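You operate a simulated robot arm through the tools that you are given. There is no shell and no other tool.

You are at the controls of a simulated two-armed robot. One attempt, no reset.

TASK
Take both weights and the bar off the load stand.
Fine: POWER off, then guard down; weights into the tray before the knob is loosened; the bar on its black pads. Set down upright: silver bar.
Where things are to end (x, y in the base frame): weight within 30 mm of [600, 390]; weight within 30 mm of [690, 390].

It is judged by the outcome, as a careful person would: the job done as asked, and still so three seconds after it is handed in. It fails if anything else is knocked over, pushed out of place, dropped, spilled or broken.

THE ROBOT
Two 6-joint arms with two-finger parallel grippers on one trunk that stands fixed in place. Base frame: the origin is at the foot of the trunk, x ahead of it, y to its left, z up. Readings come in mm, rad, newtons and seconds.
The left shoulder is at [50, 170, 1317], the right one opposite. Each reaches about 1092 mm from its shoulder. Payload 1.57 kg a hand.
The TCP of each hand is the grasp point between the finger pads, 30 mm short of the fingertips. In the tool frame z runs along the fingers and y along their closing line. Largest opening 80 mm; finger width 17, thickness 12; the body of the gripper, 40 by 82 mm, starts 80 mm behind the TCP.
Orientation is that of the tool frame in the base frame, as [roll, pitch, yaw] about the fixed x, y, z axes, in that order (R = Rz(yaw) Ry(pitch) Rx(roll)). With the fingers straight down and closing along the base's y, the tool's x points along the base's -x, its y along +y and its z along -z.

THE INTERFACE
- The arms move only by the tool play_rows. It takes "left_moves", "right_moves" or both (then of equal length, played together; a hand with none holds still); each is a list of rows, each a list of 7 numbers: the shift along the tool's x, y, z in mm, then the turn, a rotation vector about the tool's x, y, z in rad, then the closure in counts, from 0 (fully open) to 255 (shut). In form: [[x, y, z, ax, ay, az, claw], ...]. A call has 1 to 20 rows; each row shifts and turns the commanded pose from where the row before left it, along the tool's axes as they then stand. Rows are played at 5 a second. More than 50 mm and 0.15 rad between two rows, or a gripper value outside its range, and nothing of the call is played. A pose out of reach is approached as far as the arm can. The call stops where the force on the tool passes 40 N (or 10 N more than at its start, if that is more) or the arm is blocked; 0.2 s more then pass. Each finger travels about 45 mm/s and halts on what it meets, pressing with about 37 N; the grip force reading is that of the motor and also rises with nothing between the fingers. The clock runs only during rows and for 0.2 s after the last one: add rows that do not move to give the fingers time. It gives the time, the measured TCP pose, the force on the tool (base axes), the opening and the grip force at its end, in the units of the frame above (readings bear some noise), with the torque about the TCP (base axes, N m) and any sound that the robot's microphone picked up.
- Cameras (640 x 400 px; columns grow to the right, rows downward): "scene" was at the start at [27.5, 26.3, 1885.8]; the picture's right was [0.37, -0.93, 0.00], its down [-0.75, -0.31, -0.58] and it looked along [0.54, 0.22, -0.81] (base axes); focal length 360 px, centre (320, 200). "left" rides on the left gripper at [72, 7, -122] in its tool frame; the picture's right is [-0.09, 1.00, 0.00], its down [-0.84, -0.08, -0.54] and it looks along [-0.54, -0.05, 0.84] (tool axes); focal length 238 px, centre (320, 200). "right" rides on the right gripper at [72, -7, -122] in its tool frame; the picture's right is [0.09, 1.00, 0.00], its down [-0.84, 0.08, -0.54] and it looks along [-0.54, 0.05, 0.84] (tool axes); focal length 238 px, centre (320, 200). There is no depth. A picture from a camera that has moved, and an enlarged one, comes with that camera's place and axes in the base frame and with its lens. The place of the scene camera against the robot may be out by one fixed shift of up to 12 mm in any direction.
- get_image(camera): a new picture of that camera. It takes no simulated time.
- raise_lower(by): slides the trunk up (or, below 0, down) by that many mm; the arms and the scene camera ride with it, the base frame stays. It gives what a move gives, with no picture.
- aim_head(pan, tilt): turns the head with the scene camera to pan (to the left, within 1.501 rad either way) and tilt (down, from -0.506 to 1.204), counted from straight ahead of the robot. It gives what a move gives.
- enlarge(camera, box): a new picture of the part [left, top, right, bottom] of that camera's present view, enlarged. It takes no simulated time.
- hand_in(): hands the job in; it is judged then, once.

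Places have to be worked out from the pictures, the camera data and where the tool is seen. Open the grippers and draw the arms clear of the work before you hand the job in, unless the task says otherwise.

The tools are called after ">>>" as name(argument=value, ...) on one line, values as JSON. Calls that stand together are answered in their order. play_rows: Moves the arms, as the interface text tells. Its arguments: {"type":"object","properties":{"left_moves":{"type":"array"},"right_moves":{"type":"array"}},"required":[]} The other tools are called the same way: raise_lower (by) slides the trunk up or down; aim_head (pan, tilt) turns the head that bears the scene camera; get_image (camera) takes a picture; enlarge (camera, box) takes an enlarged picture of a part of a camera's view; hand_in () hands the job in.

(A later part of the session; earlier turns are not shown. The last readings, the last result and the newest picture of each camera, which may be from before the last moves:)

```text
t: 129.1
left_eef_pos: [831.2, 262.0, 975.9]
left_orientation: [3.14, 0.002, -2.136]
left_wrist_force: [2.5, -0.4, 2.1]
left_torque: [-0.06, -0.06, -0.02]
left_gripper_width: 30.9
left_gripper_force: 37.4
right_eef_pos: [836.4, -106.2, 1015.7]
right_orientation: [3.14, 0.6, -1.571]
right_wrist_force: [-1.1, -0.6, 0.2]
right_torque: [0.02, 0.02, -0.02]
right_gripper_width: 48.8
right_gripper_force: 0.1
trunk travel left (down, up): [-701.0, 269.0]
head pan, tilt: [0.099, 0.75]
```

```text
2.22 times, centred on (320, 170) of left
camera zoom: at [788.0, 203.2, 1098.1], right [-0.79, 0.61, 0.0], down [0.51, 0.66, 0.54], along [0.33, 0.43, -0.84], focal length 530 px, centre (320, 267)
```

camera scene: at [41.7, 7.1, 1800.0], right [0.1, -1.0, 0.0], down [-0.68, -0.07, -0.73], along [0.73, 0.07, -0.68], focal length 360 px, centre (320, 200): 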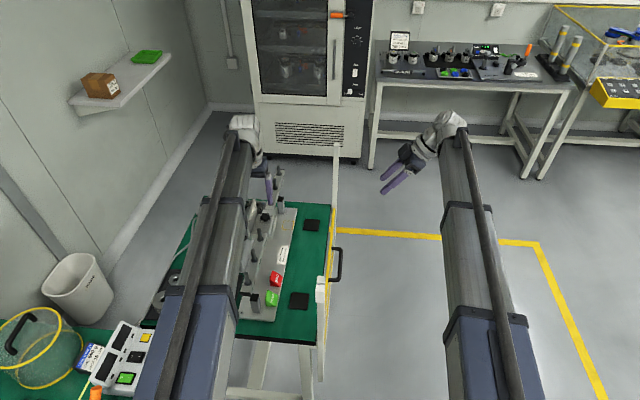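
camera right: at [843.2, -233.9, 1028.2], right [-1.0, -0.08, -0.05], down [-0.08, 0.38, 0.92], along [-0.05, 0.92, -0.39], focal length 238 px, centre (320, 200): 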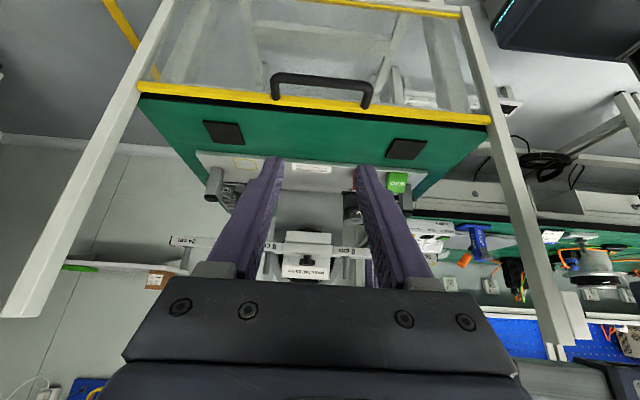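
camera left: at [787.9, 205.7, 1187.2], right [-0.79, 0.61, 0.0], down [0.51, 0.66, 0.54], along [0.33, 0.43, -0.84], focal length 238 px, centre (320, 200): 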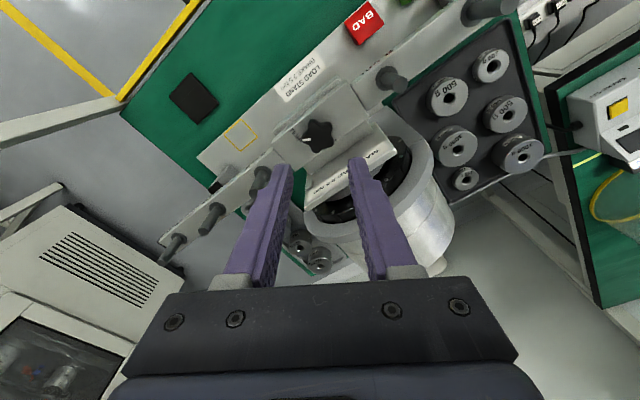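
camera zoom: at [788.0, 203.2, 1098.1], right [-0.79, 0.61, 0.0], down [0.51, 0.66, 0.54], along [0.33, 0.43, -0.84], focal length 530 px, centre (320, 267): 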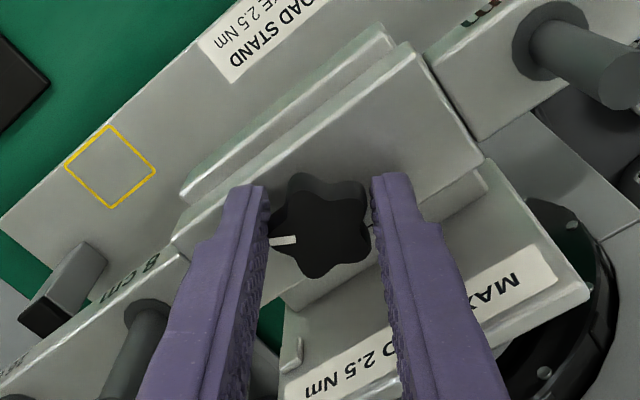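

Gripped (30.9 mm). I begin turning CCW, a first ~25° to see how the mark and torque respond.

>>> play_rows(left_moves=[[0, 0, 0, 0, 0, -0.14, 255], [0, 0, 0, 0, 0, -0.14, 255], [0, 0, 0, 0, 0, -0.14, 255], [0, 0, 0, 0, 0, 0, 255]])

>>> enlarge(camera="left", box=[240, 80, 400, 260])

```text
t: 130.1
left_eef_pos: [833.7, 262.3, 975.0]
left_orientation: [3.141, 0.004, -1.713]
left_wrist_force: [2.7, -0.8, 0.2]
left_torque: [-0.06, -0.17, 0.02]
left_gripper_width: 30.3
left_gripper_force: 37.3
right_eef_pos: [836.9, -106.4, 1014.1]
right_orientation: [-3.14, 0.6, -1.572]
right_wrist_force: [-0.1, 0.0, 0.1]
right_torque: [0.01, 0.0, -0.02]
right_gripper_width: 48.8
right_gripper_force: 0.0
trunk travel left (down, up): [-701.0, 269.0]
head pan, tilt: [0.099, 0.75]
```

```text
2.22 times, centred on (320, 170) of left
camera zoom: at [815.9, 189.9, 1097.6], right [-0.97, 0.23, 0.0], down [0.2, 0.82, 0.54], along [0.13, 0.53, -0.84], focal length 530 px, centre (320, 267)
```

zoom: 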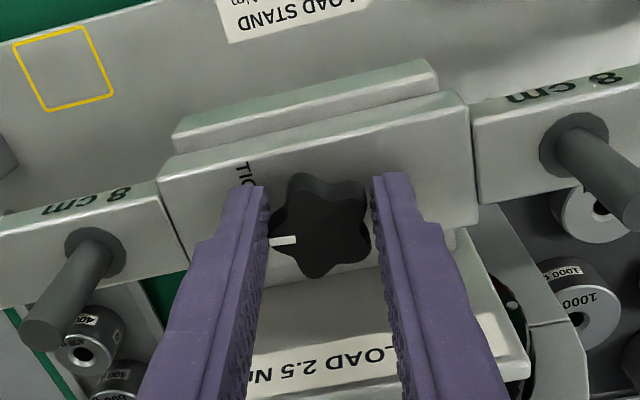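

The knob turns with the hand (mark leaves TIGHT) with little torque. Continue another 40°.

>>> play_rows(left_moves=[[0, 0, 0, 0, 0, -0.14, 255], [0, 0, 0, 0, 0, -0.14, 255], [0, 0, 0, 0, 0, -0.14, 255], [0, 0, 0, 0, 0, -0.14, 255], [0, 0, 0, 0, 0, -0.14, 255], [0, 0, 0, 0, 0, 0, 255]])

>>> enlarge(camera="left", box=[240, 80, 400, 260])

```text
t: 131.5
left_eef_pos: [834.6, 261.0, 976.1]
left_orientation: [-3.135, 0.0, -1.014]
left_wrist_force: [25.5, 0.6, 14.5]
left_torque: [-0.15, -0.5, -0.06]
left_gripper_width: 30.8
left_gripper_force: 37.4
right_eef_pos: [836.8, -106.4, 1015.3]
right_orientation: [-3.141, 0.6, -1.57]
right_wrist_force: [-0.3, -0.6, 0.8]
right_torque: [-0.03, 0.01, -0.02]
right_gripper_width: 48.5
right_gripper_force: 0.0
trunk travel left (down, up): [-701.0, 269.0]
head pan, tilt: [0.099, 0.75]
```

```text
2.22 times, centred on (320, 170) of left
camera zoom: at [866.9, 196.0, 1097.7], right [-0.89, -0.45, -0.01], down [-0.38, 0.75, 0.54], along [-0.24, 0.49, -0.84], focal length 530 px, centre (320, 267)
```

zoom: 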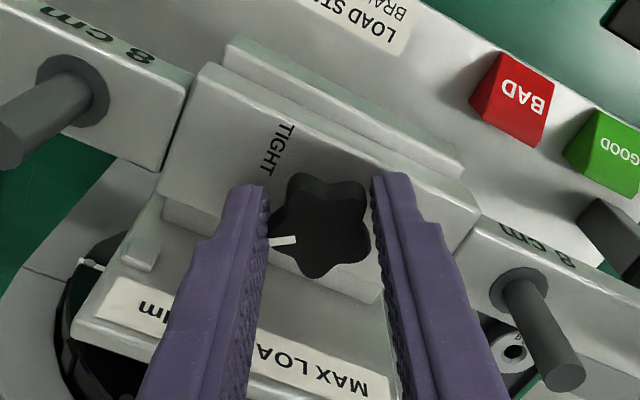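

The knob has turned ~65°; some lateral load built up, so I release here, swing back 65°, and re-look before a second stroke.

>>> play_rows(left_moves=[[0, 0, 0, 0, 0, 0, 132], [0, 0, 0, 0, 0, 0, 132], [0, 0, 0, 0, 0, 0, 132]])

>>> raise_lower(by=30)

>>> enlarge(camera="left", box=[240, 80, 400, 260])

```text
t: 132.3
left_eef_pos: [831.7, 262.3, 976.6]
left_orientation: [3.141, 0.002, -1.014]
left_wrist_force: [-0.1, -0.3, 0.0]
left_torque: [0.03, -0.02, -0.01]
left_gripper_width: 38.6
left_gripper_force: 0.1
right_eef_pos: [836.0, -107.0, 1014.1]
right_orientation: [-3.141, 0.601, -1.57]
right_wrist_force: [0.2, 0.3, -0.3]
right_torque: [0.01, 0.0, -0.03]
right_gripper_width: 48.5
right_gripper_force: 0.1
trunk travel left (down, up): [-701.0, 269.0]
head pan, tilt: [0.099, 0.75]
```

```text
t: 133.0
left_eef_pos: [832.1, 262.8, 1005.7]
left_orientation: [-3.14, 0.004, -1.017]
left_wrist_force: [-0.9, 0.7, -0.4]
left_torque: [0.02, 0.0, 0.0]
left_gripper_width: 38.8
left_gripper_force: 0.0
right_eef_pos: [834.9, -106.2, 1044.2]
right_orientation: [-3.141, 0.599, -1.572]
right_wrist_force: [0.3, 0.5, 0.2]
right_torque: [0.0, 0.02, 0.05]
right_gripper_width: 48.7
right_gripper_force: 0.2
trunk travel left (down, up): [-731.0, 239.0]
head pan, tilt: [0.099, 0.75]
```

```text
2.22 times, centred on (320, 170) of left
camera zoom: at [864.6, 196.0, 1127.9], right [-0.89, -0.45, 0.0], down [-0.38, 0.75, 0.54], along [-0.24, 0.49, -0.84], focal length 530 px, centre (320, 267)
```

zoom: 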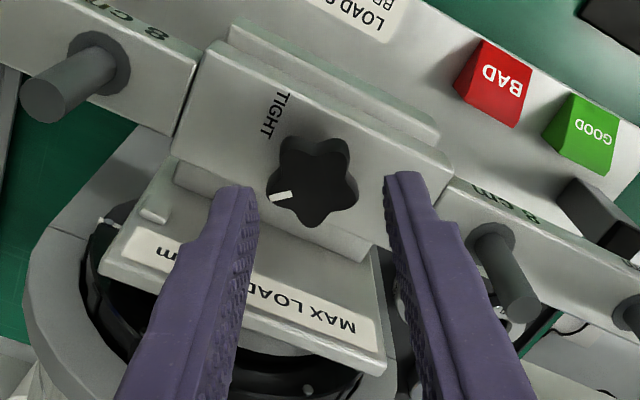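

The mark has moved off TIGHT. I swing the hand back 64°, recentre by ~2 mm (knob ≈ (834, 263)), lower and regrip for the second stroke.

>>> play_rows(left_moves=[[0, 0, 0, 0, 0, 0.14, 132], [0, 0, 0, 0, 0, 0.14, 132], [0, 0, 0, 0, 0, 0.14, 132], [0, 0, 0, 0, 0, 0.14, 132], [0, 0, 0, 0, 0, 0.14, 132], [0, 0, 0, 0, 0, 0.14, 132], [0, 0, 0, 0, 0, 0.14, 132], [0, 0, 0, 0, 0, 0.14, 132], [-1.6, -1.2, 0, 0, 0, 0, 132], [0, 0, 0, 0, 0, 0, 132]])

>>> enlarge(camera="left", box=[240, 80, 400, 260])

```text
t: 135.2
left_eef_pos: [835.8, 263.5, 1006.4]
left_orientation: [3.14, 0.004, -2.137]
left_wrist_force: [-0.6, 0.3, -0.2]
left_torque: [-0.02, 0.01, 0.02]
left_gripper_width: 38.6
left_gripper_force: 0.2
right_eef_pos: [836.1, -106.2, 1044.1]
right_orientation: [-3.14, 0.601, -1.572]
right_wrist_force: [0.9, -0.5, 0.9]
right_torque: [0.03, -0.02, 0.0]
right_gripper_width: 48.6
right_gripper_force: 0.0
trunk travel left (down, up): [-731.0, 239.0]
head pan, tilt: [0.099, 0.75]
```

```text
2.22 times, centred on (320, 170) of left
camera zoom: at [790.3, 204.5, 1128.1], right [-0.79, 0.61, 0.0], down [0.51, 0.66, 0.54], along [0.33, 0.43, -0.84], focal length 530 px, centre (320, 267)
```

zoom: 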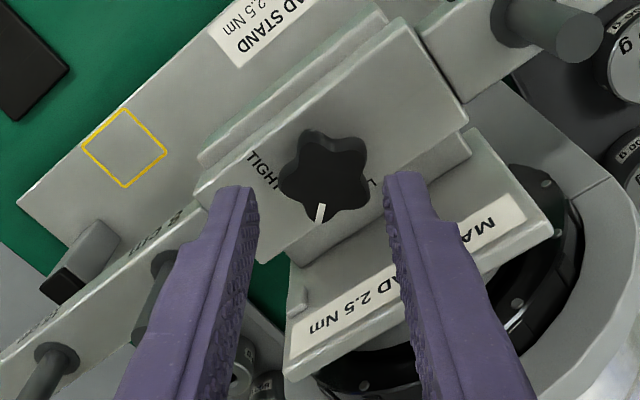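

The mark is now at about +48°; LOOSE is near +80…110°. I lower again, regrip and turn further.

>>> raise_lower(by=-29)

>>> play_rows(left_moves=[[0, 0, 0, 0, 0, 0, 180], [0, 0, 0, 0, 0, 0, 255], [0, 0, 0, 0, 0, 0, 255], [0, 0, 0, 0, 0, 0, 255], [0, 0, 0, 0, 0, -0.14, 255], [0, 0, 0, 0, 0, -0.14, 255], [0, 0, 0, 0, 0, -0.14, 255], [0, 0, 0, 0, 0, -0.14, 255], [0, 0, 0, 0, 0, 0, 255]])

>>> enlarge(camera="left", box=[240, 80, 400, 260])

```text
t: 136.0
left_eef_pos: [835.3, 263.3, 977.5]
left_orientation: [3.139, 0.003, -2.134]
left_wrist_force: [0.1, 0.0, -0.4]
left_torque: [0.03, 0.01, 0.03]
left_gripper_width: 38.7
left_gripper_force: 0.0
right_eef_pos: [835.9, -105.9, 1016.1]
right_orientation: [-3.14, 0.6, -1.57]
right_wrist_force: [-0.4, 0.1, 0.2]
right_torque: [0.0, 0.01, -0.03]
right_gripper_width: 48.6
right_gripper_force: 0.1
trunk travel left (down, up): [-702.0, 268.0]
head pan, tilt: [0.099, 0.75]
```

```text
t: 138.0
left_eef_pos: [835.1, 263.5, 976.4]
left_orientation: [-3.141, 0.003, -1.573]
left_wrist_force: [4.0, 2.2, 7.5]
left_torque: [-0.12, -0.19, 0.01]
left_gripper_width: 30.7
left_gripper_force: 37.0
right_eef_pos: [835.5, -106.0, 1015.8]
right_orientation: [-3.139, 0.598, -1.57]
right_wrist_force: [-0.2, -0.6, 0.0]
right_torque: [-0.01, 0.0, 0.03]
right_gripper_width: 48.7
right_gripper_force: 0.1
trunk travel left (down, up): [-702.0, 268.0]
head pan, tilt: [0.099, 0.75]
```

```text
2.22 times, centred on (320, 170) of left
camera zoom: at [827.4, 189.6, 1099.2], right [-1.0, 0.09, 0.0], down [0.08, 0.83, 0.54], along [0.05, 0.54, -0.84], focal length 530 px, centre (320, 267)
```

zoom: 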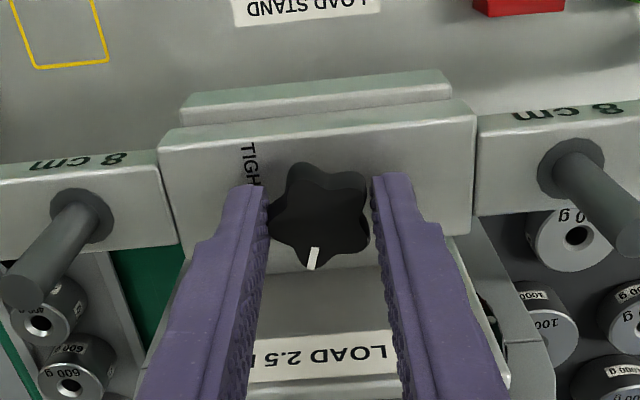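

The mark now points to +y (≈83°), about at LOOSE, with no hard stop. I turn a bit more to make sure it is fully loose, watching the torque.

>>> play_rows(left_moves=[[0, 0, 0, 0, 0, -0.14, 255], [0, 0, 0, 0, 0, -0.14, 255], [0, 0, 0, 0, 0, 0, 255]])

>>> enlarge(camera="left", box=[240, 80, 400, 260])

```text
t: 138.8
left_eef_pos: [835.0, 262.1, 977.6]
left_orientation: [-3.14, 0.003, -1.295]
left_wrist_force: [7.2, 3.2, 9.2]
left_torque: [-0.15, -0.17, 0.0]
left_gripper_width: 30.7
left_gripper_force: 36.9
right_eef_pos: [836.9, -105.6, 1016.5]
right_orientation: [-3.14, 0.598, -1.568]
right_wrist_force: [-0.6, -0.2, -0.6]
right_torque: [0.01, -0.03, -0.02]
right_gripper_width: 48.5
right_gripper_force: 0.1
trunk travel left (down, up): [-702.0, 268.0]
head pan, tilt: [0.099, 0.75]
```

```text
2.22 times, centred on (320, 170) of left
camera zoom: at [847.4, 190.5, 1099.2], right [-0.98, -0.18, 0.0], down [-0.15, 0.82, 0.54], along [-0.1, 0.54, -0.84], focal length 530 px, centre (320, 267)
```

zoom: 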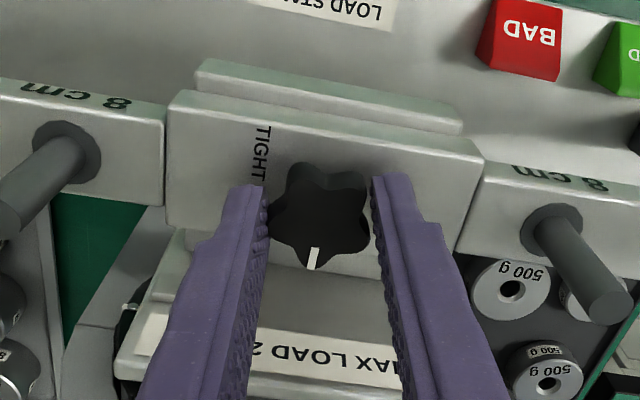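

>>> play_rows(left_moves=[[0, 0, 0, 0, 0, -0.14, 255], [0, 0, 0, 0, 0, 0, 255], [0, 0, 0, 0, 0, 0, 132], [0, 0, 0, 0, 0, 0, 132], [0, 0, 0, 0, 0, 0, 132]])

>>> raise_lower(by=100)

>>> enlarge(camera="left", box=[240, 60, 400, 240])

```text
t: 140.0
left_eef_pos: [834.8, 261.3, 977.2]
left_orientation: [-3.141, 0.003, -1.154]
left_wrist_force: [-0.3, 0.1, 0.5]
left_torque: [0.01, 0.02, 0.0]
left_gripper_width: 38.7
left_gripper_force: 0.2
right_eef_pos: [836.4, -106.4, 1014.3]
right_orientation: [3.14, 0.601, -1.571]
right_wrist_force: [0.8, 0.1, -0.3]
right_torque: [0.02, 0.0, -0.01]
right_gripper_width: 48.5
right_gripper_force: 0.2
trunk travel left (down, up): [-702.0, 268.0]
head pan, tilt: [0.099, 0.75]
```

```text
t: 141.3
left_eef_pos: [835.0, 262.1, 1078.2]
left_orientation: [-3.14, 0.003, -1.155]
left_wrist_force: [0.4, -1.1, 0.7]
left_torque: [-0.02, 0.0, -0.02]
left_gripper_width: 38.4
left_gripper_force: 0.1
right_eef_pos: [836.2, -105.7, 1115.3]
right_orientation: [-3.141, 0.6, -1.571]
right_wrist_force: [-0.9, 0.7, -0.3]
right_torque: [-0.04, -0.01, -0.01]
right_gripper_width: 48.6
right_gripper_force: 0.0
trunk travel left (down, up): [-802.0, 168.0]
head pan, tilt: [0.099, 0.75]
```

```text
2.22 times, centred on (320, 150) of left
camera zoom: at [857.3, 193.1, 1198.9], right [-0.95, -0.32, 0.0], down [-0.27, 0.8, 0.54], along [-0.17, 0.52, -0.84], focal length 530 px, centre (320, 311)
```

zoom: 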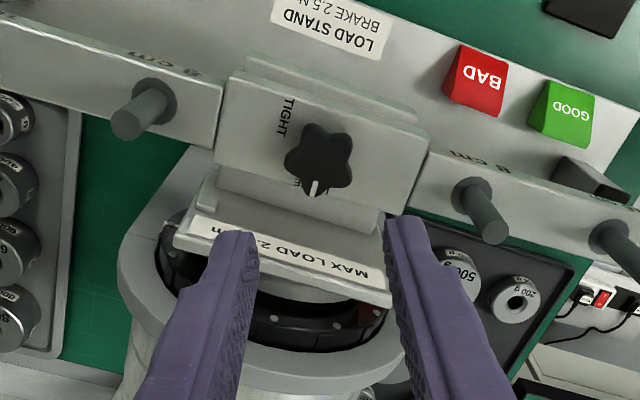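

The mark points at LOOSE; the knob is loosened. Before lifting I want to understand how the bar sits in its saddle: I turn the left hand back, retreat in −x, and tilt to look along the bar.

>>> play_rows(left_moves=[[0, 0, 0, 0, 0, 0.1419, 132], [0, 0, 0, 0, 0, 0.1419, 132], [0, 0, 0, 0, 0, 0.1419, 132], [0, 0, 0, 0, 0, 0.1419, 132], [0, 0, 0, 0, 0, 0.1419, 132], [0, 0, 0, 0, 0, 0.1419, 132], [0, 0, 0, 0, 0, 0.1419, 132], [0, 0, 0, 0, 0, 0.1419, 132], [0, 0, 0, 0, 0, 0.1419, 132], [0, 0, 0, 0, 0, 0.1419, 132], [0, 0, 0, 0, 0, 0.1419, 132], [0, 0, 0, 0, 0, 0.1419, 132], [0, 0, 0, 0, 0, 0.1419, 132], [0, 0, 0, 0, 0, 0.1419, 132], [0, 0, 0, 0, 0, 0, 132]])

>>> play_rows(left_moves=[[35, 0, 0, 0, 0, 0, 132], [35, 0, 0, 0, 0, 0, 132], [35, 0, 0, 0, 0, 0, 132], [35, 0, 0, 0, 0, 0, 132], [0, 0, 0, 0, -0.133, 0, 132], [0, 0, 0, 0, -0.133, 0, 132], [0, 0, 0, 0, -0.133, 0, 132], [0, 0, 0, 0, -0.133, 0, 132], [0, 0, 0, 0, -0.133, 0, 132], [0, 0, 0, 0, -0.133, 0, 132], [0, 0, 0, 0, 0, 0, 132]])

>>> get_image(camera="left")

>>> get_image(camera="right")

```text
t: 144.5
left_eef_pos: [835.8, 262.2, 1076.3]
left_orientation: [3.137, 0.001, 3.141]
left_wrist_force: [0.6, 0.2, 0.7]
left_torque: [-0.01, 0.01, -0.03]
left_gripper_width: 38.4
left_gripper_force: 0.1
right_eef_pos: [836.5, -105.7, 1114.5]
right_orientation: [3.14, 0.601, -1.573]
right_wrist_force: [0.2, -0.5, 1.0]
right_torque: [-0.01, 0.0, 0.02]
right_gripper_width: 48.4
right_gripper_force: 0.1
trunk travel left (down, up): [-802.0, 168.0]
head pan, tilt: [0.099, 0.75]
```

```text
t: 146.9
left_eef_pos: [695.4, 263.0, 1143.1]
left_orientation: [3.135, 0.798, 3.139]
left_wrist_force: [0.0, 0.2, -0.8]
left_torque: [-0.02, -0.03, 0.0]
left_gripper_width: 38.7
left_gripper_force: 0.1
left hand out of reach, approached as far as the arm can: row 6, 7, 8, 9, 10
right_eef_pos: [836.8, -105.7, 1115.2]
right_orientation: [3.141, 0.599, -1.57]
right_wrist_force: [0.2, -0.8, 0.0]
right_torque: [0.0, -0.03, 0.01]
right_gripper_width: 48.6
right_gripper_force: 0.1
trunk travel left (down, up): [-802.0, 168.0]
head pan, tilt: [0.099, 0.75]
```

```text
taken
camera left: at [557.7, 269.0, 1177.3], right [0.06, 1.0, 0.07], down [0.2, -0.08, 0.98], along [0.98, -0.05, -0.2], focal length 238 px, centre (320, 200)
```

left: 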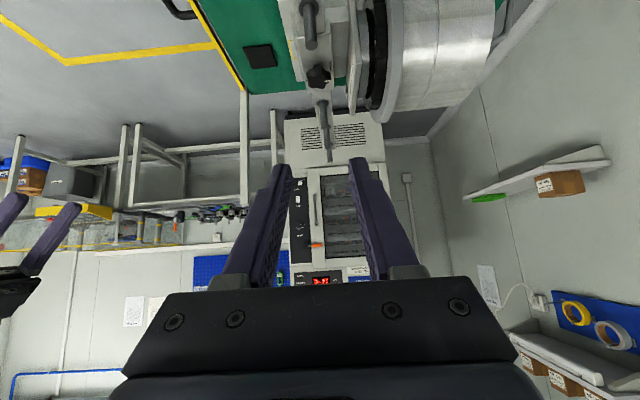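

```text
taken
camera right: at [843.4, -234.0, 1176.0], right [-1.0, -0.08, -0.05], down [-0.08, 0.39, 0.92], along [-0.05, 0.92, -0.39], focal length 238 px, centre (320, 200)
```

right: 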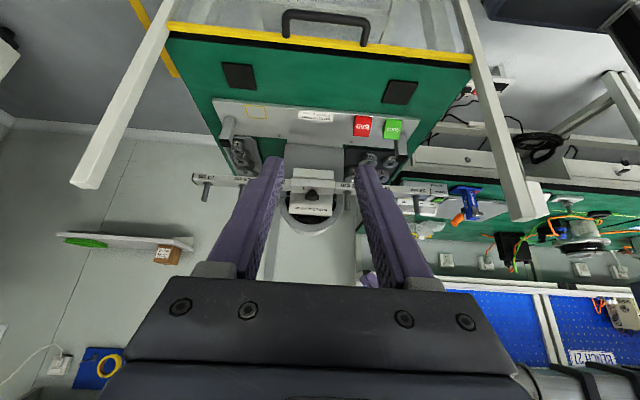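

I lower 90 mm for a more grazing look along the bar and at the saddle from the front.

>>> raise_lower(by=-90)

>>> enlarge(camera="left", box=[240, 0, 420, 180])

>>> enlarge(camera="right", box=[240, 140, 400, 290])

```text
t: 148.2
left_eef_pos: [695.6, 262.9, 1053.5]
left_orientation: [3.137, 0.797, 3.138]
left_wrist_force: [0.0, -0.3, 0.4]
left_torque: [-0.01, -0.02, 0.01]
left_gripper_width: 38.6
left_gripper_force: 0.1
right_eef_pos: [836.3, -106.2, 1025.1]
right_orientation: [3.142, 0.601, -1.57]
right_wrist_force: [0.8, 0.1, -0.2]
right_torque: [-0.01, -0.02, 0.05]
right_gripper_width: 48.5
right_gripper_force: 0.1
trunk travel left (down, up): [-712.0, 258.0]
head pan, tilt: [0.099, 0.75]
```

```text
2.22 times, centred on (330, 90) of left
camera zoom: at [557.3, 268.8, 1087.5], right [0.06, 1.0, 0.07], down [0.2, -0.08, 0.98], along [0.98, -0.05, -0.2], focal length 530 px, centre (298, 444)
```

zoom: 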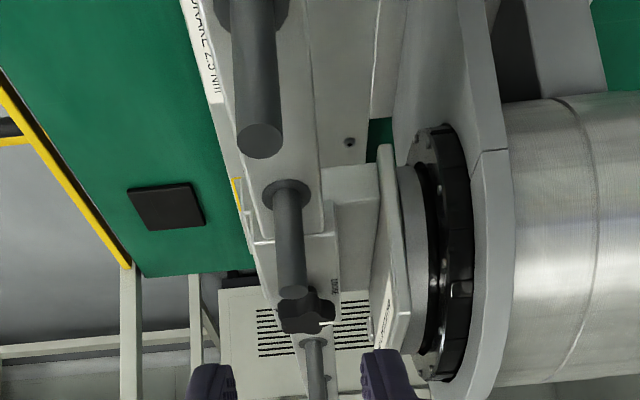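

```text
2.67 times, centred on (320, 215) of right
camera zoom: at [843.0, -234.0, 1086.3], right [-1.0, -0.08, -0.05], down [-0.08, 0.39, 0.92], along [-0.05, 0.92, -0.39], focal length 636 px, centre (320, 160)
```

zoom: 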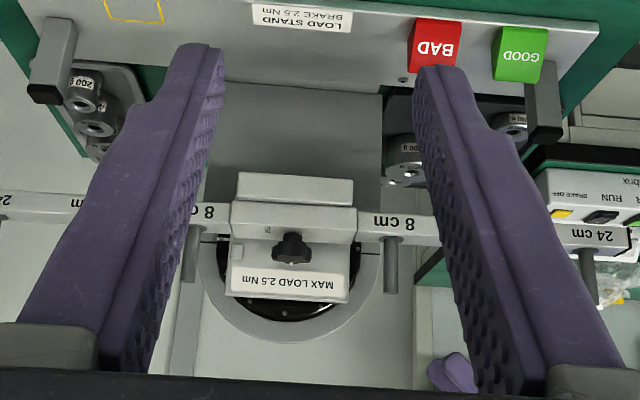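

>>> enlarge(camera="left", box=[295, 60, 375, 140])

>>> enlarge(camera="right", box=[280, 190, 350, 260])

```text
5.00 times, centred on (335, 100) of left
camera zoom: at [557.3, 268.8, 1087.5], right [0.06, 1.0, 0.07], down [0.2, -0.08, 0.98], along [0.98, -0.05, -0.2], focal length 1192 px, centre (245, 700)
```

zoom: 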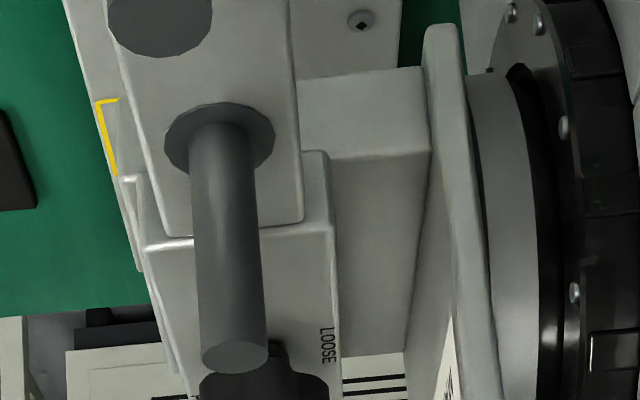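

```text
5.71 times, centred on (315, 225) of right
camera zoom: at [843.0, -234.0, 1086.3], right [-1.0, -0.08, -0.05], down [-0.08, 0.39, 0.92], along [-0.05, 0.92, -0.39], focal length 1362 px, centre (349, 57)
```

zoom: 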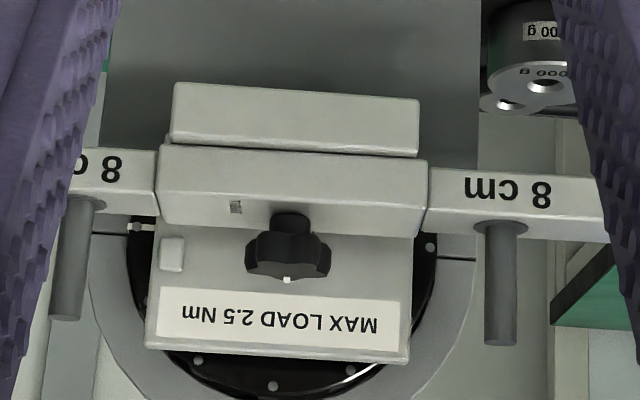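

The geometry is clear: the bar's centre sleeve (y ≈ 243–284, top z ≈ 941) sits in an open-top saddle; I can grip the sleeve's sides with the knob between the fingers, tips above the saddle's rear wall (z ≈ 924). I raise 80 mm, un-tilt, and go above it.

>>> raise_lower(by=85)

>>> play_rows(left_moves=[[0, 0, 0, 0, 0.133, 0, 108], [0, 0, 0, 0, 0.133, 0, 108], [0, 0, 0, 0, 0.133, 0, 108], [0, 0, 0, 0, 0.133, 0, 108], [0, 0, 0, 0, 0.133, 0, 108], [0, 0, 0, 0, 0.133, 0, 108], [-34, 0, 0, 0, 0, 0, 108], [-34, 0, 0, 0, 0, 0, 108], [-34, 0, 0, 0, 0, 0, 108], [-30, 0, 0, 0, 0, 0, 108], [0, 0, 0, 0, 0, 0, 108]], right_moves=[[0, 0, 0, 0, 0, 0, 100], [10, 0, 0, 0, 0, 0, 100], [10, 0, 0, 0, 0, 0, 100], [10, 0, 0, 0, 0, 0, 100], [10, 0, 0, 0, 0, 0, 100], [0, 0, 0, 0, 0, 0, 100], [0, 0, 0, 0, 0, 0, 100], [0, 0, 0, 0, 0, 0, 100], [0, 0, 0, 0, 0, 0, 100], [0, 0, 0, 0, 0, 0, 100], [0, 0, 0, 0, 0, 0, 100]])

>>> get_image(camera="left")

>>> get_image(camera="right")

```text
t: 149.4
left_eef_pos: [696.1, 263.3, 1138.1]
left_orientation: [3.136, 0.796, 3.136]
left_wrist_force: [0.4, 0.2, -0.5]
left_torque: [-0.03, 0.0, 0.02]
left_gripper_width: 38.9
left_gripper_force: 0.1
right_eef_pos: [835.7, -105.6, 1110.6]
right_orientation: [-3.142, 0.6, -1.57]
right_wrist_force: [-0.5, -0.4, -0.2]
right_torque: [-0.03, 0.01, 0.0]
right_gripper_width: 48.7
right_gripper_force: 0.1
trunk travel left (down, up): [-797.0, 173.0]
head pan, tilt: [0.099, 0.75]
```

```text
t: 151.8
left_eef_pos: [824.7, 263.7, 1072.7]
left_orientation: [3.137, -0.001, 3.141]
left_wrist_force: [0.0, 0.8, -0.9]
left_torque: [-0.03, 0.0, 0.0]
left_gripper_width: 46.1
left_gripper_force: 0.0
left hand out of reach, approached as far as the arm can: row 1, 2, 3, 4, 5
right_eef_pos: [835.7, -139.6, 1110.5]
right_orientation: [-3.14, 0.598, -1.57]
right_wrist_force: [-0.6, 0.3, 1.0]
right_torque: [0.0, 0.0, 0.03]
right_gripper_width: 48.6
right_gripper_force: 0.1
right hand out of reach, approached as far as the arm can: row 2, 3, 4, 5
trunk travel left (down, up): [-797.0, 173.0]
head pan, tilt: [0.099, 0.75]
```

```text
taken
camera left: at [753.1, 268.3, 1194.6], right [0.09, 1.0, 0.0], down [0.84, -0.08, 0.54], along [0.54, -0.05, -0.84], focal length 238 px, centre (320, 200)
```

left: 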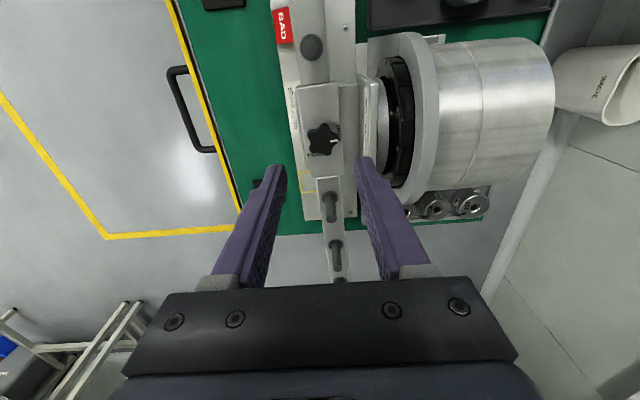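

```text
taken
camera right: at [842.2, -267.1, 1171.4], right [-1.0, -0.08, -0.05], down [-0.08, 0.39, 0.92], along [-0.05, 0.92, -0.39], focal length 238 px, centre (320, 200)
```

right: 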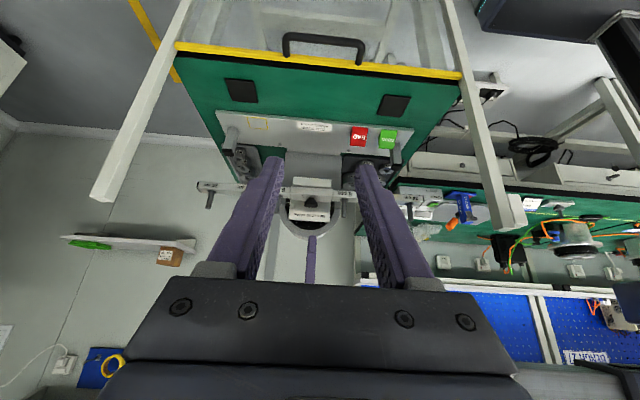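

I enlarge to measure the sleeve edges and the gap to the plate from here.

>>> enlarge(camera="left", box=[270, 60, 400, 200])

```text
2.86 times, centred on (335, 130) of left
camera zoom: at [753.1, 268.3, 1194.6], right [0.09, 1.0, 0.0], down [0.84, -0.08, 0.54], along [0.54, -0.05, -0.84], focal length 681 px, centre (277, 400)
```

zoom: 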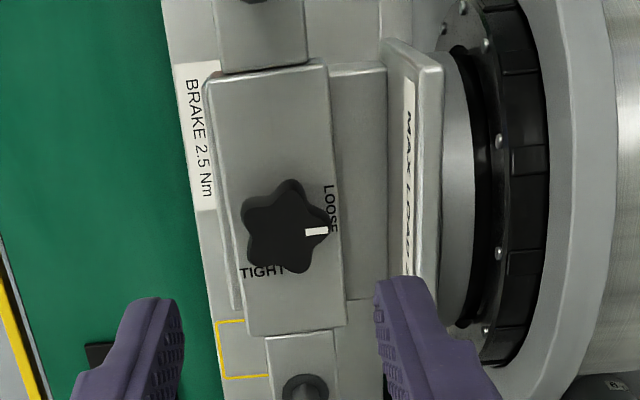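

Knob mark points right at LOOSE. Sleeve spans y 243–285, x 788–881; rear finger will have ~5 mm to the plate. I shift +10 mm in x and lower 88 mm (tips ~955), then check.

>>> play_rows(left_moves=[[-10, 0.4, 0, 0, 0, 0, 108], [0, 0, 0, 0, 0, 0, 108]])

>>> raise_lower(by=-86)

>>> enlarge(camera="left", box=[250, 90, 400, 240])

>>> enlarge(camera="right", box=[270, 170, 370, 270])

```text
t: 152.4
left_eef_pos: [835.7, 262.6, 1072.5]
left_orientation: [3.138, 0.0, -3.141]
left_wrist_force: [0.1, -0.1, -0.3]
left_torque: [0.0, -0.01, -0.03]
left_gripper_width: 45.9
left_gripper_force: 0.1
right_eef_pos: [836.0, -139.2, 1109.6]
right_orientation: [3.141, 0.599, -1.572]
right_wrist_force: [0.7, -0.1, 0.6]
right_torque: [-0.04, 0.03, -0.01]
right_gripper_width: 48.3
right_gripper_force: 0.1
trunk travel left (down, up): [-797.0, 173.0]
head pan, tilt: [0.099, 0.75]
```

```text
t: 153.6
left_eef_pos: [836.7, 263.3, 986.2]
left_orientation: [3.139, -0.003, 3.141]
left_wrist_force: [0.4, -0.7, 0.3]
left_torque: [-0.01, -0.01, -0.01]
left_gripper_width: 46.1
left_gripper_force: 0.1
right_eef_pos: [836.6, -139.9, 1024.0]
right_orientation: [3.142, 0.599, -1.57]
right_wrist_force: [-0.4, 0.9, 1.1]
right_torque: [0.01, 0.01, 0.02]
right_gripper_width: 48.5
right_gripper_force: 0.0
trunk travel left (down, up): [-711.0, 259.0]
head pan, tilt: [0.099, 0.75]
```

```text
2.67 times, centred on (325, 165) of left
camera zoom: at [763.5, 268.5, 1108.5], right [0.09, 1.0, 0.0], down [0.84, -0.08, 0.54], along [0.54, -0.05, -0.84], focal length 636 px, centre (307, 293)
```

zoom: 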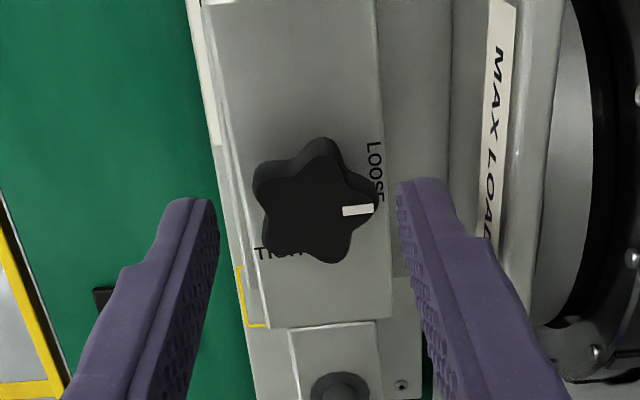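

```text
4.00 times, centred on (320, 220) of right
camera zoom: at [842.4, -267.1, 1085.4], right [-1.0, -0.08, -0.05], down [-0.08, 0.39, 0.92], along [-0.05, 0.92, -0.39], focal length 953 px, centre (320, 120)
```

zoom: 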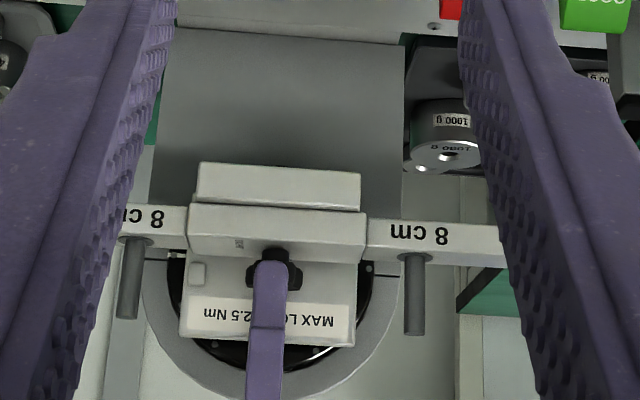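

Centred within ~1 mm. I lower further so the tips pass on both sides of the sleeve.

>>> raise_lower(by=-20)

>>> raise_lower(by=-8)

>>> enlarge(camera="left", box=[250, 90, 400, 240])

>>> enlarge(camera="right", box=[270, 170, 370, 270])

```text
t: 154.2
left_eef_pos: [836.7, 264.1, 966.3]
left_orientation: [3.137, -0.001, 3.141]
left_wrist_force: [-0.1, 0.1, 0.0]
left_torque: [0.02, 0.0, -0.02]
left_gripper_width: 46.2
left_gripper_force: 0.4
right_eef_pos: [835.0, -139.8, 1004.9]
right_orientation: [-3.14, 0.598, -1.568]
right_wrist_force: [0.5, 0.5, 0.1]
right_torque: [0.01, 0.02, 0.01]
right_gripper_width: 48.7
right_gripper_force: 0.1
trunk travel left (down, up): [-691.0, 279.0]
head pan, tilt: [0.099, 0.75]
```

```text
t: 154.8
left_eef_pos: [836.1, 263.3, 958.5]
left_orientation: [3.137, -0.001, 3.14]
left_wrist_force: [0.2, -0.1, -1.3]
left_torque: [-0.01, -0.03, 0.01]
left_gripper_width: 46.1
left_gripper_force: 0.2
right_eef_pos: [835.6, -139.5, 996.4]
right_orientation: [3.141, 0.6, -1.57]
right_wrist_force: [-0.7, 1.1, 0.8]
right_torque: [0.01, -0.02, -0.01]
right_gripper_width: 48.6
right_gripper_force: 0.1
trunk travel left (down, up): [-683.0, 287.0]
head pan, tilt: [0.099, 0.75]
```

```text
2.67 times, centred on (325, 165) of left
camera zoom: at [763.6, 268.5, 1080.4], right [0.09, 1.0, 0.0], down [0.84, -0.08, 0.54], along [0.54, -0.05, -0.84], focal length 636 px, centre (307, 293)
```

zoom: 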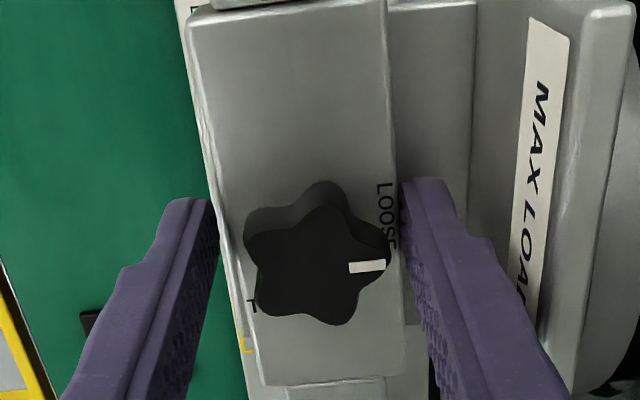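

```text
4.00 times, centred on (320, 220) of right
camera zoom: at [842.4, -267.1, 1057.2], right [-1.0, -0.08, -0.05], down [-0.08, 0.39, 0.92], along [-0.05, 0.92, -0.39], focal length 953 px, centre (320, 120)
```

zoom: 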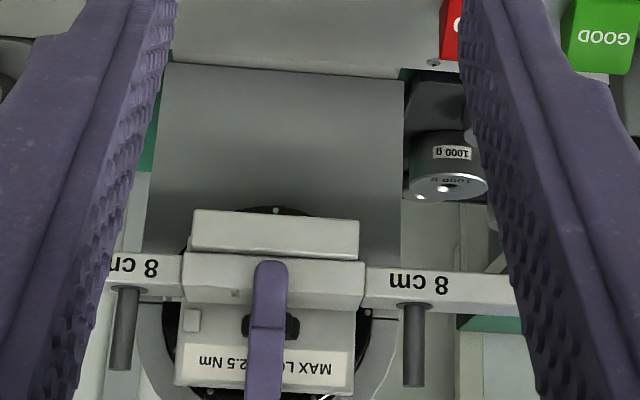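

Fingers straddle the sleeve with the knob between them, no contact. Closing.

>>> play_rows(left_moves=[[0, 0, 0, 0, 0, 0, 115], [0, 0, 0, 0, 0, 0, 130], [0, 0, 0, 0, 0, 0, 180], [0, 0, 0, 0, 0, 0, 255], [0, 0, 0, 0, 0, 0, 255]])

>>> enlarge(camera="left", box=[250, 90, 400, 240])

```text
t: 156.0
left_eef_pos: [835.5, 264.0, 957.7]
left_orientation: [3.137, -0.002, -3.14]
left_wrist_force: [0.9, 5.1, 1.0]
left_torque: [0.14, -0.02, -0.01]
left_gripper_width: 41.5
left_gripper_force: 36.6
right_eef_pos: [835.6, -138.7, 996.2]
right_orientation: [-3.141, 0.6, -1.572]
right_wrist_force: [-0.1, 0.0, -0.5]
right_torque: [-0.02, 0.01, 0.01]
right_gripper_width: 48.7
right_gripper_force: 0.0
trunk travel left (down, up): [-683.0, 287.0]
head pan, tilt: [0.099, 0.75]
```

```text
2.67 times, centred on (325, 165) of left
camera zoom: at [763.8, 269.3, 1080.3], right [0.09, 1.0, 0.0], down [0.84, -0.08, 0.54], along [0.54, -0.05, -0.84], focal length 636 px, centre (307, 293)
```

zoom: 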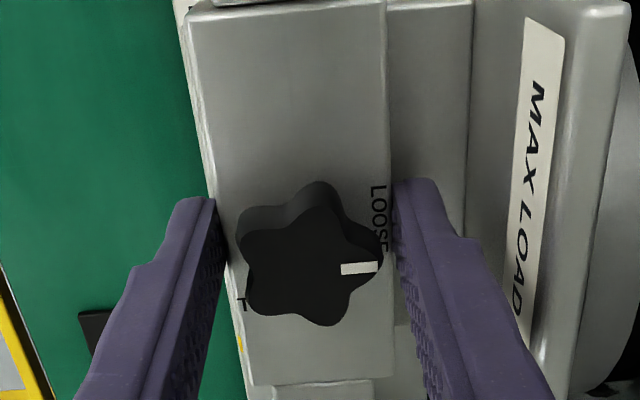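

Gripped (41.5 mm). Test lift by 3 mm and read the force.

>>> raise_lower(by=3)

>>> raise_lower(by=4)

>>> enlarge(camera="right", box=[220, 150, 420, 280])

>>> enlarge(camera="left", box=[250, 90, 400, 240])

```text
t: 156.5
left_eef_pos: [836.0, 263.9, 961.3]
left_orientation: [3.139, -0.001, -3.141]
left_wrist_force: [1.2, 5.0, -4.4]
left_torque: [0.16, -0.12, 0.03]
left_gripper_width: 41.9
left_gripper_force: 37.2
right_eef_pos: [835.5, -138.6, 999.8]
right_orientation: [3.141, 0.598, -1.57]
right_wrist_force: [0.1, -0.4, 1.3]
right_torque: [0.0, 0.0, 0.01]
right_gripper_width: 48.8
right_gripper_force: 0.1
trunk travel left (down, up): [-686.0, 284.0]
head pan, tilt: [0.099, 0.75]
```

```text
t: 157.1
left_eef_pos: [836.2, 264.0, 964.9]
left_orientation: [3.139, -0.002, -3.141]
left_wrist_force: [0.0, 7.1, -3.6]
left_torque: [0.22, -0.04, -0.01]
left_gripper_width: 41.7
left_gripper_force: 37.1
right_eef_pos: [834.3, -139.0, 1003.0]
right_orientation: [3.141, 0.599, -1.571]
right_wrist_force: [-0.2, 0.3, -0.3]
right_torque: [-0.02, -0.03, -0.02]
right_gripper_width: 48.5
right_gripper_force: 0.0
trunk travel left (down, up): [-690.0, 280.0]
head pan, tilt: [0.099, 0.75]
```

```text
3.08 times, centred on (320, 215) of right
camera zoom: at [842.8, -266.5, 1064.2], right [-1.0, -0.08, -0.05], down [-0.08, 0.39, 0.92], along [-0.05, 0.92, -0.39], focal length 733 px, centre (320, 154)
```

zoom: 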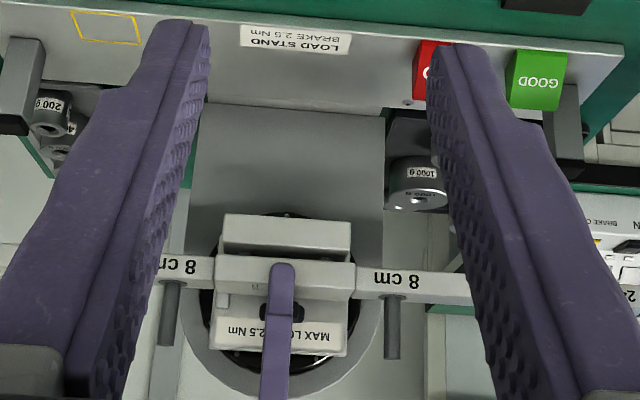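

```text
2.67 times, centred on (325, 165) of left
camera zoom: at [764.0, 269.3, 1087.1], right [0.09, 1.0, 0.0], down [0.84, -0.08, 0.54], along [0.54, -0.05, -0.84], focal length 636 px, centre (307, 293)
```

zoom: 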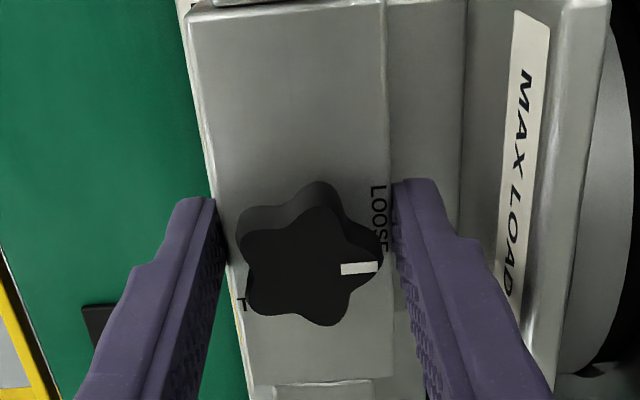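

The sleeve and bar lift together with ~4–5 N (bar ≈ 0.45 kg). Continue lifting in steps.

>>> raise_lower(by=15)

>>> raise_lower(by=35)

>>> enlarge(camera="right", box=[180, 130, 460, 280])

>>> get_image(camera="left")

>>> get_image(camera="scene")

```text
t: 157.7
left_eef_pos: [836.0, 263.0, 978.6]
left_orientation: [3.139, -0.004, 3.14]
left_wrist_force: [-0.4, -0.4, -5.1]
left_torque: [0.0, 0.0, -0.03]
left_gripper_width: 41.4
left_gripper_force: 36.7
right_eef_pos: [835.9, -139.4, 1018.1]
right_orientation: [3.141, 0.599, -1.571]
right_wrist_force: [0.1, -0.3, -0.6]
right_torque: [0.0, 0.02, -0.02]
right_gripper_width: 48.7
right_gripper_force: 0.1
trunk travel left (down, up): [-705.0, 265.0]
head pan, tilt: [0.099, 0.75]
```

```text
t: 158.5
left_eef_pos: [835.8, 262.2, 1014.7]
left_orientation: [3.137, 0.0, -3.141]
left_wrist_force: [-0.3, -0.1, -6.7]
left_torque: [0.0, 0.01, -0.01]
left_gripper_width: 41.8
left_gripper_force: 37.2
right_eef_pos: [836.5, -139.6, 1052.7]
right_orientation: [3.14, 0.598, -1.57]
right_wrist_force: [0.3, -0.3, -0.1]
right_torque: [0.01, -0.02, 0.05]
right_gripper_width: 48.6
right_gripper_force: 0.2
trunk travel left (down, up): [-740.0, 230.0]
head pan, tilt: [0.099, 0.75]
```

```text
2.29 times, centred on (320, 205) of right
camera zoom: at [843.2, -266.9, 1113.7], right [-1.0, -0.08, -0.05], down [-0.08, 0.39, 0.92], along [-0.05, 0.92, -0.39], focal length 545 px, centre (320, 189)
```

zoom: 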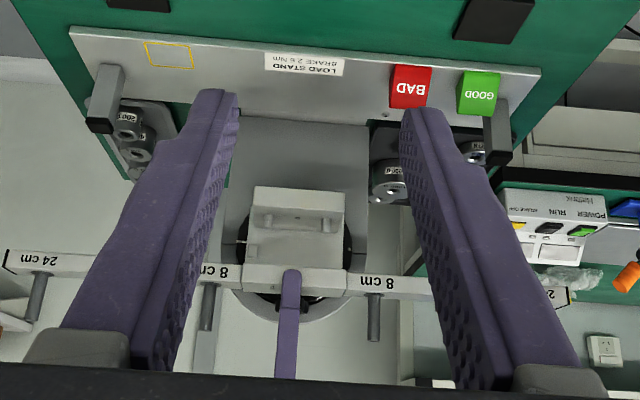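

```text
taken
camera left: at [764.4, 268.7, 1136.8], right [0.09, 1.0, 0.0], down [0.84, -0.08, 0.54], along [0.54, -0.05, -0.84], focal length 238 px, centre (320, 200)
```

left: 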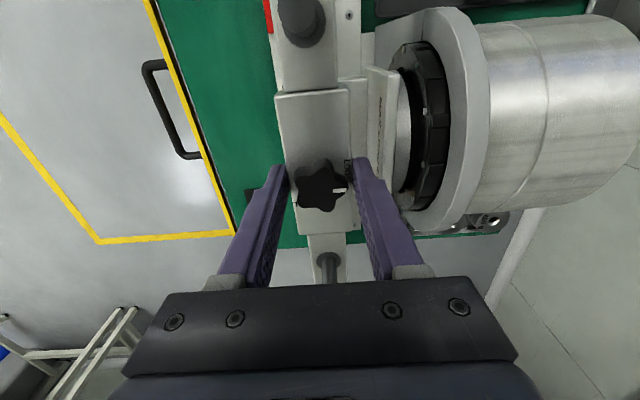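

```text
taken
camera scene: at [43.7, 7.5, 1709.9], right [0.1, -1.0, 0.0], down [-0.68, -0.07, -0.73], along [0.73, 0.07, -0.68], focal length 360 px, centre (320, 200)
```

scene: 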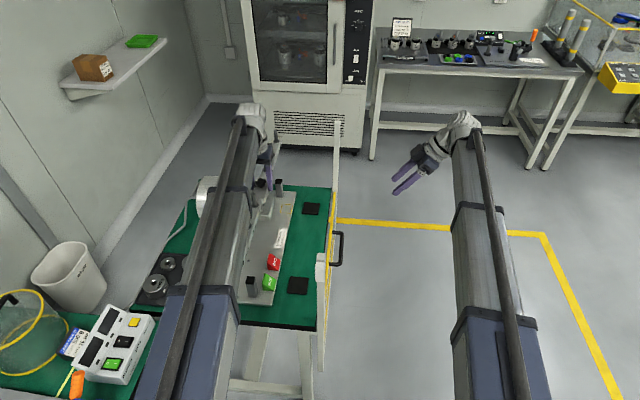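

The bar is clear of the saddle and level. I raise 20 mm more and carry it in −y by 126 mm to above the pads (y ≈ 137).

>>> raise_lower(by=20)

>>> play_rows(left_moves=[[0, -10, 0, 0, 0, 0, 255], [0, -18, 0, 0, 0, 0, 255], [0, -18, 0, 0, 0, 0, 255], [0, -18, 0, 0, 0, 0, 255], [0, -18, 0, 0, 0, 0, 255], [0, -18, 0, 0, 0, 0, 255], [0, -16, 0, 0, 0, 0, 255], [0, -10, 0, 0, 0, 0, 255], [0, 0, 0, 0, 0, 0, 255]])

>>> get_image(camera="left")

>>> get_image(camera="right")

>>> get_image(camera="scene")

```text
t: 159.2
left_eef_pos: [837.4, 263.3, 1034.6]
left_orientation: [3.138, -0.002, -3.14]
left_wrist_force: [-1.3, 0.5, -6.2]
left_torque: [-0.01, 0.0, -0.03]
left_gripper_width: 41.8
left_gripper_force: 37.2
right_eef_pos: [836.6, -138.9, 1071.9]
right_orientation: [-3.14, 0.6, -1.57]
right_wrist_force: [-0.3, -0.1, -0.2]
right_torque: [0.0, -0.02, 0.02]
right_gripper_width: 48.7
right_gripper_force: 0.0
trunk travel left (down, up): [-760.0, 210.0]
head pan, tilt: [0.099, 0.75]
```

```text
t: 161.2
left_eef_pos: [834.9, 136.0, 1034.9]
left_orientation: [3.138, -0.001, -3.141]
left_wrist_force: [0.7, 0.7, -6.3]
left_torque: [-0.03, -0.02, 0.0]
left_gripper_width: 41.9
left_gripper_force: 37.0
right_eef_pos: [836.1, -139.5, 1073.1]
right_orientation: [3.141, 0.598, -1.571]
right_wrist_force: [-0.6, -0.1, -0.3]
right_torque: [0.03, 0.02, -0.03]
right_gripper_width: 48.8
right_gripper_force: 0.1
trunk travel left (down, up): [-760.0, 210.0]
head pan, tilt: [0.099, 0.75]
```

```text
taken
camera left: at [763.3, 142.6, 1157.0], right [0.09, 1.0, 0.0], down [0.84, -0.08, 0.54], along [0.54, -0.05, -0.84], focal length 238 px, centre (320, 200)
```

left: 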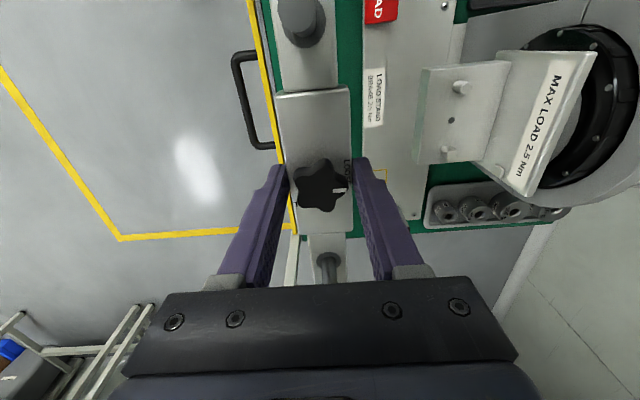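

```text
taken
camera right: at [842.9, -266.9, 1133.9], right [-1.0, -0.08, -0.05], down [-0.08, 0.39, 0.92], along [-0.05, 0.92, -0.39], focal length 238 px, centre (320, 200)
```

right: 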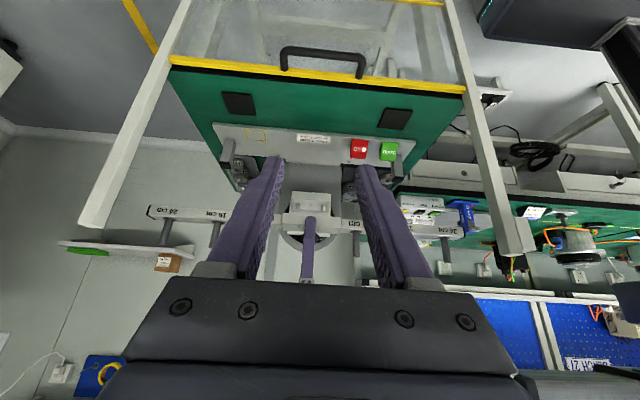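

```text
taken
camera scene: at [43.4, 7.5, 1729.9], right [0.1, -1.0, 0.0], down [-0.68, -0.07, -0.73], along [0.73, 0.07, -0.68], focal length 360 px, centre (320, 200)
```

scene: 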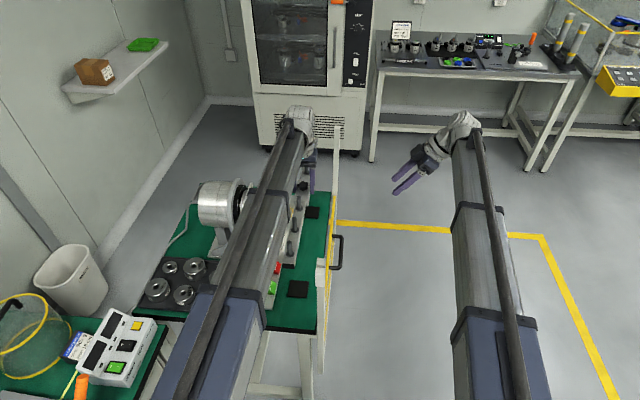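

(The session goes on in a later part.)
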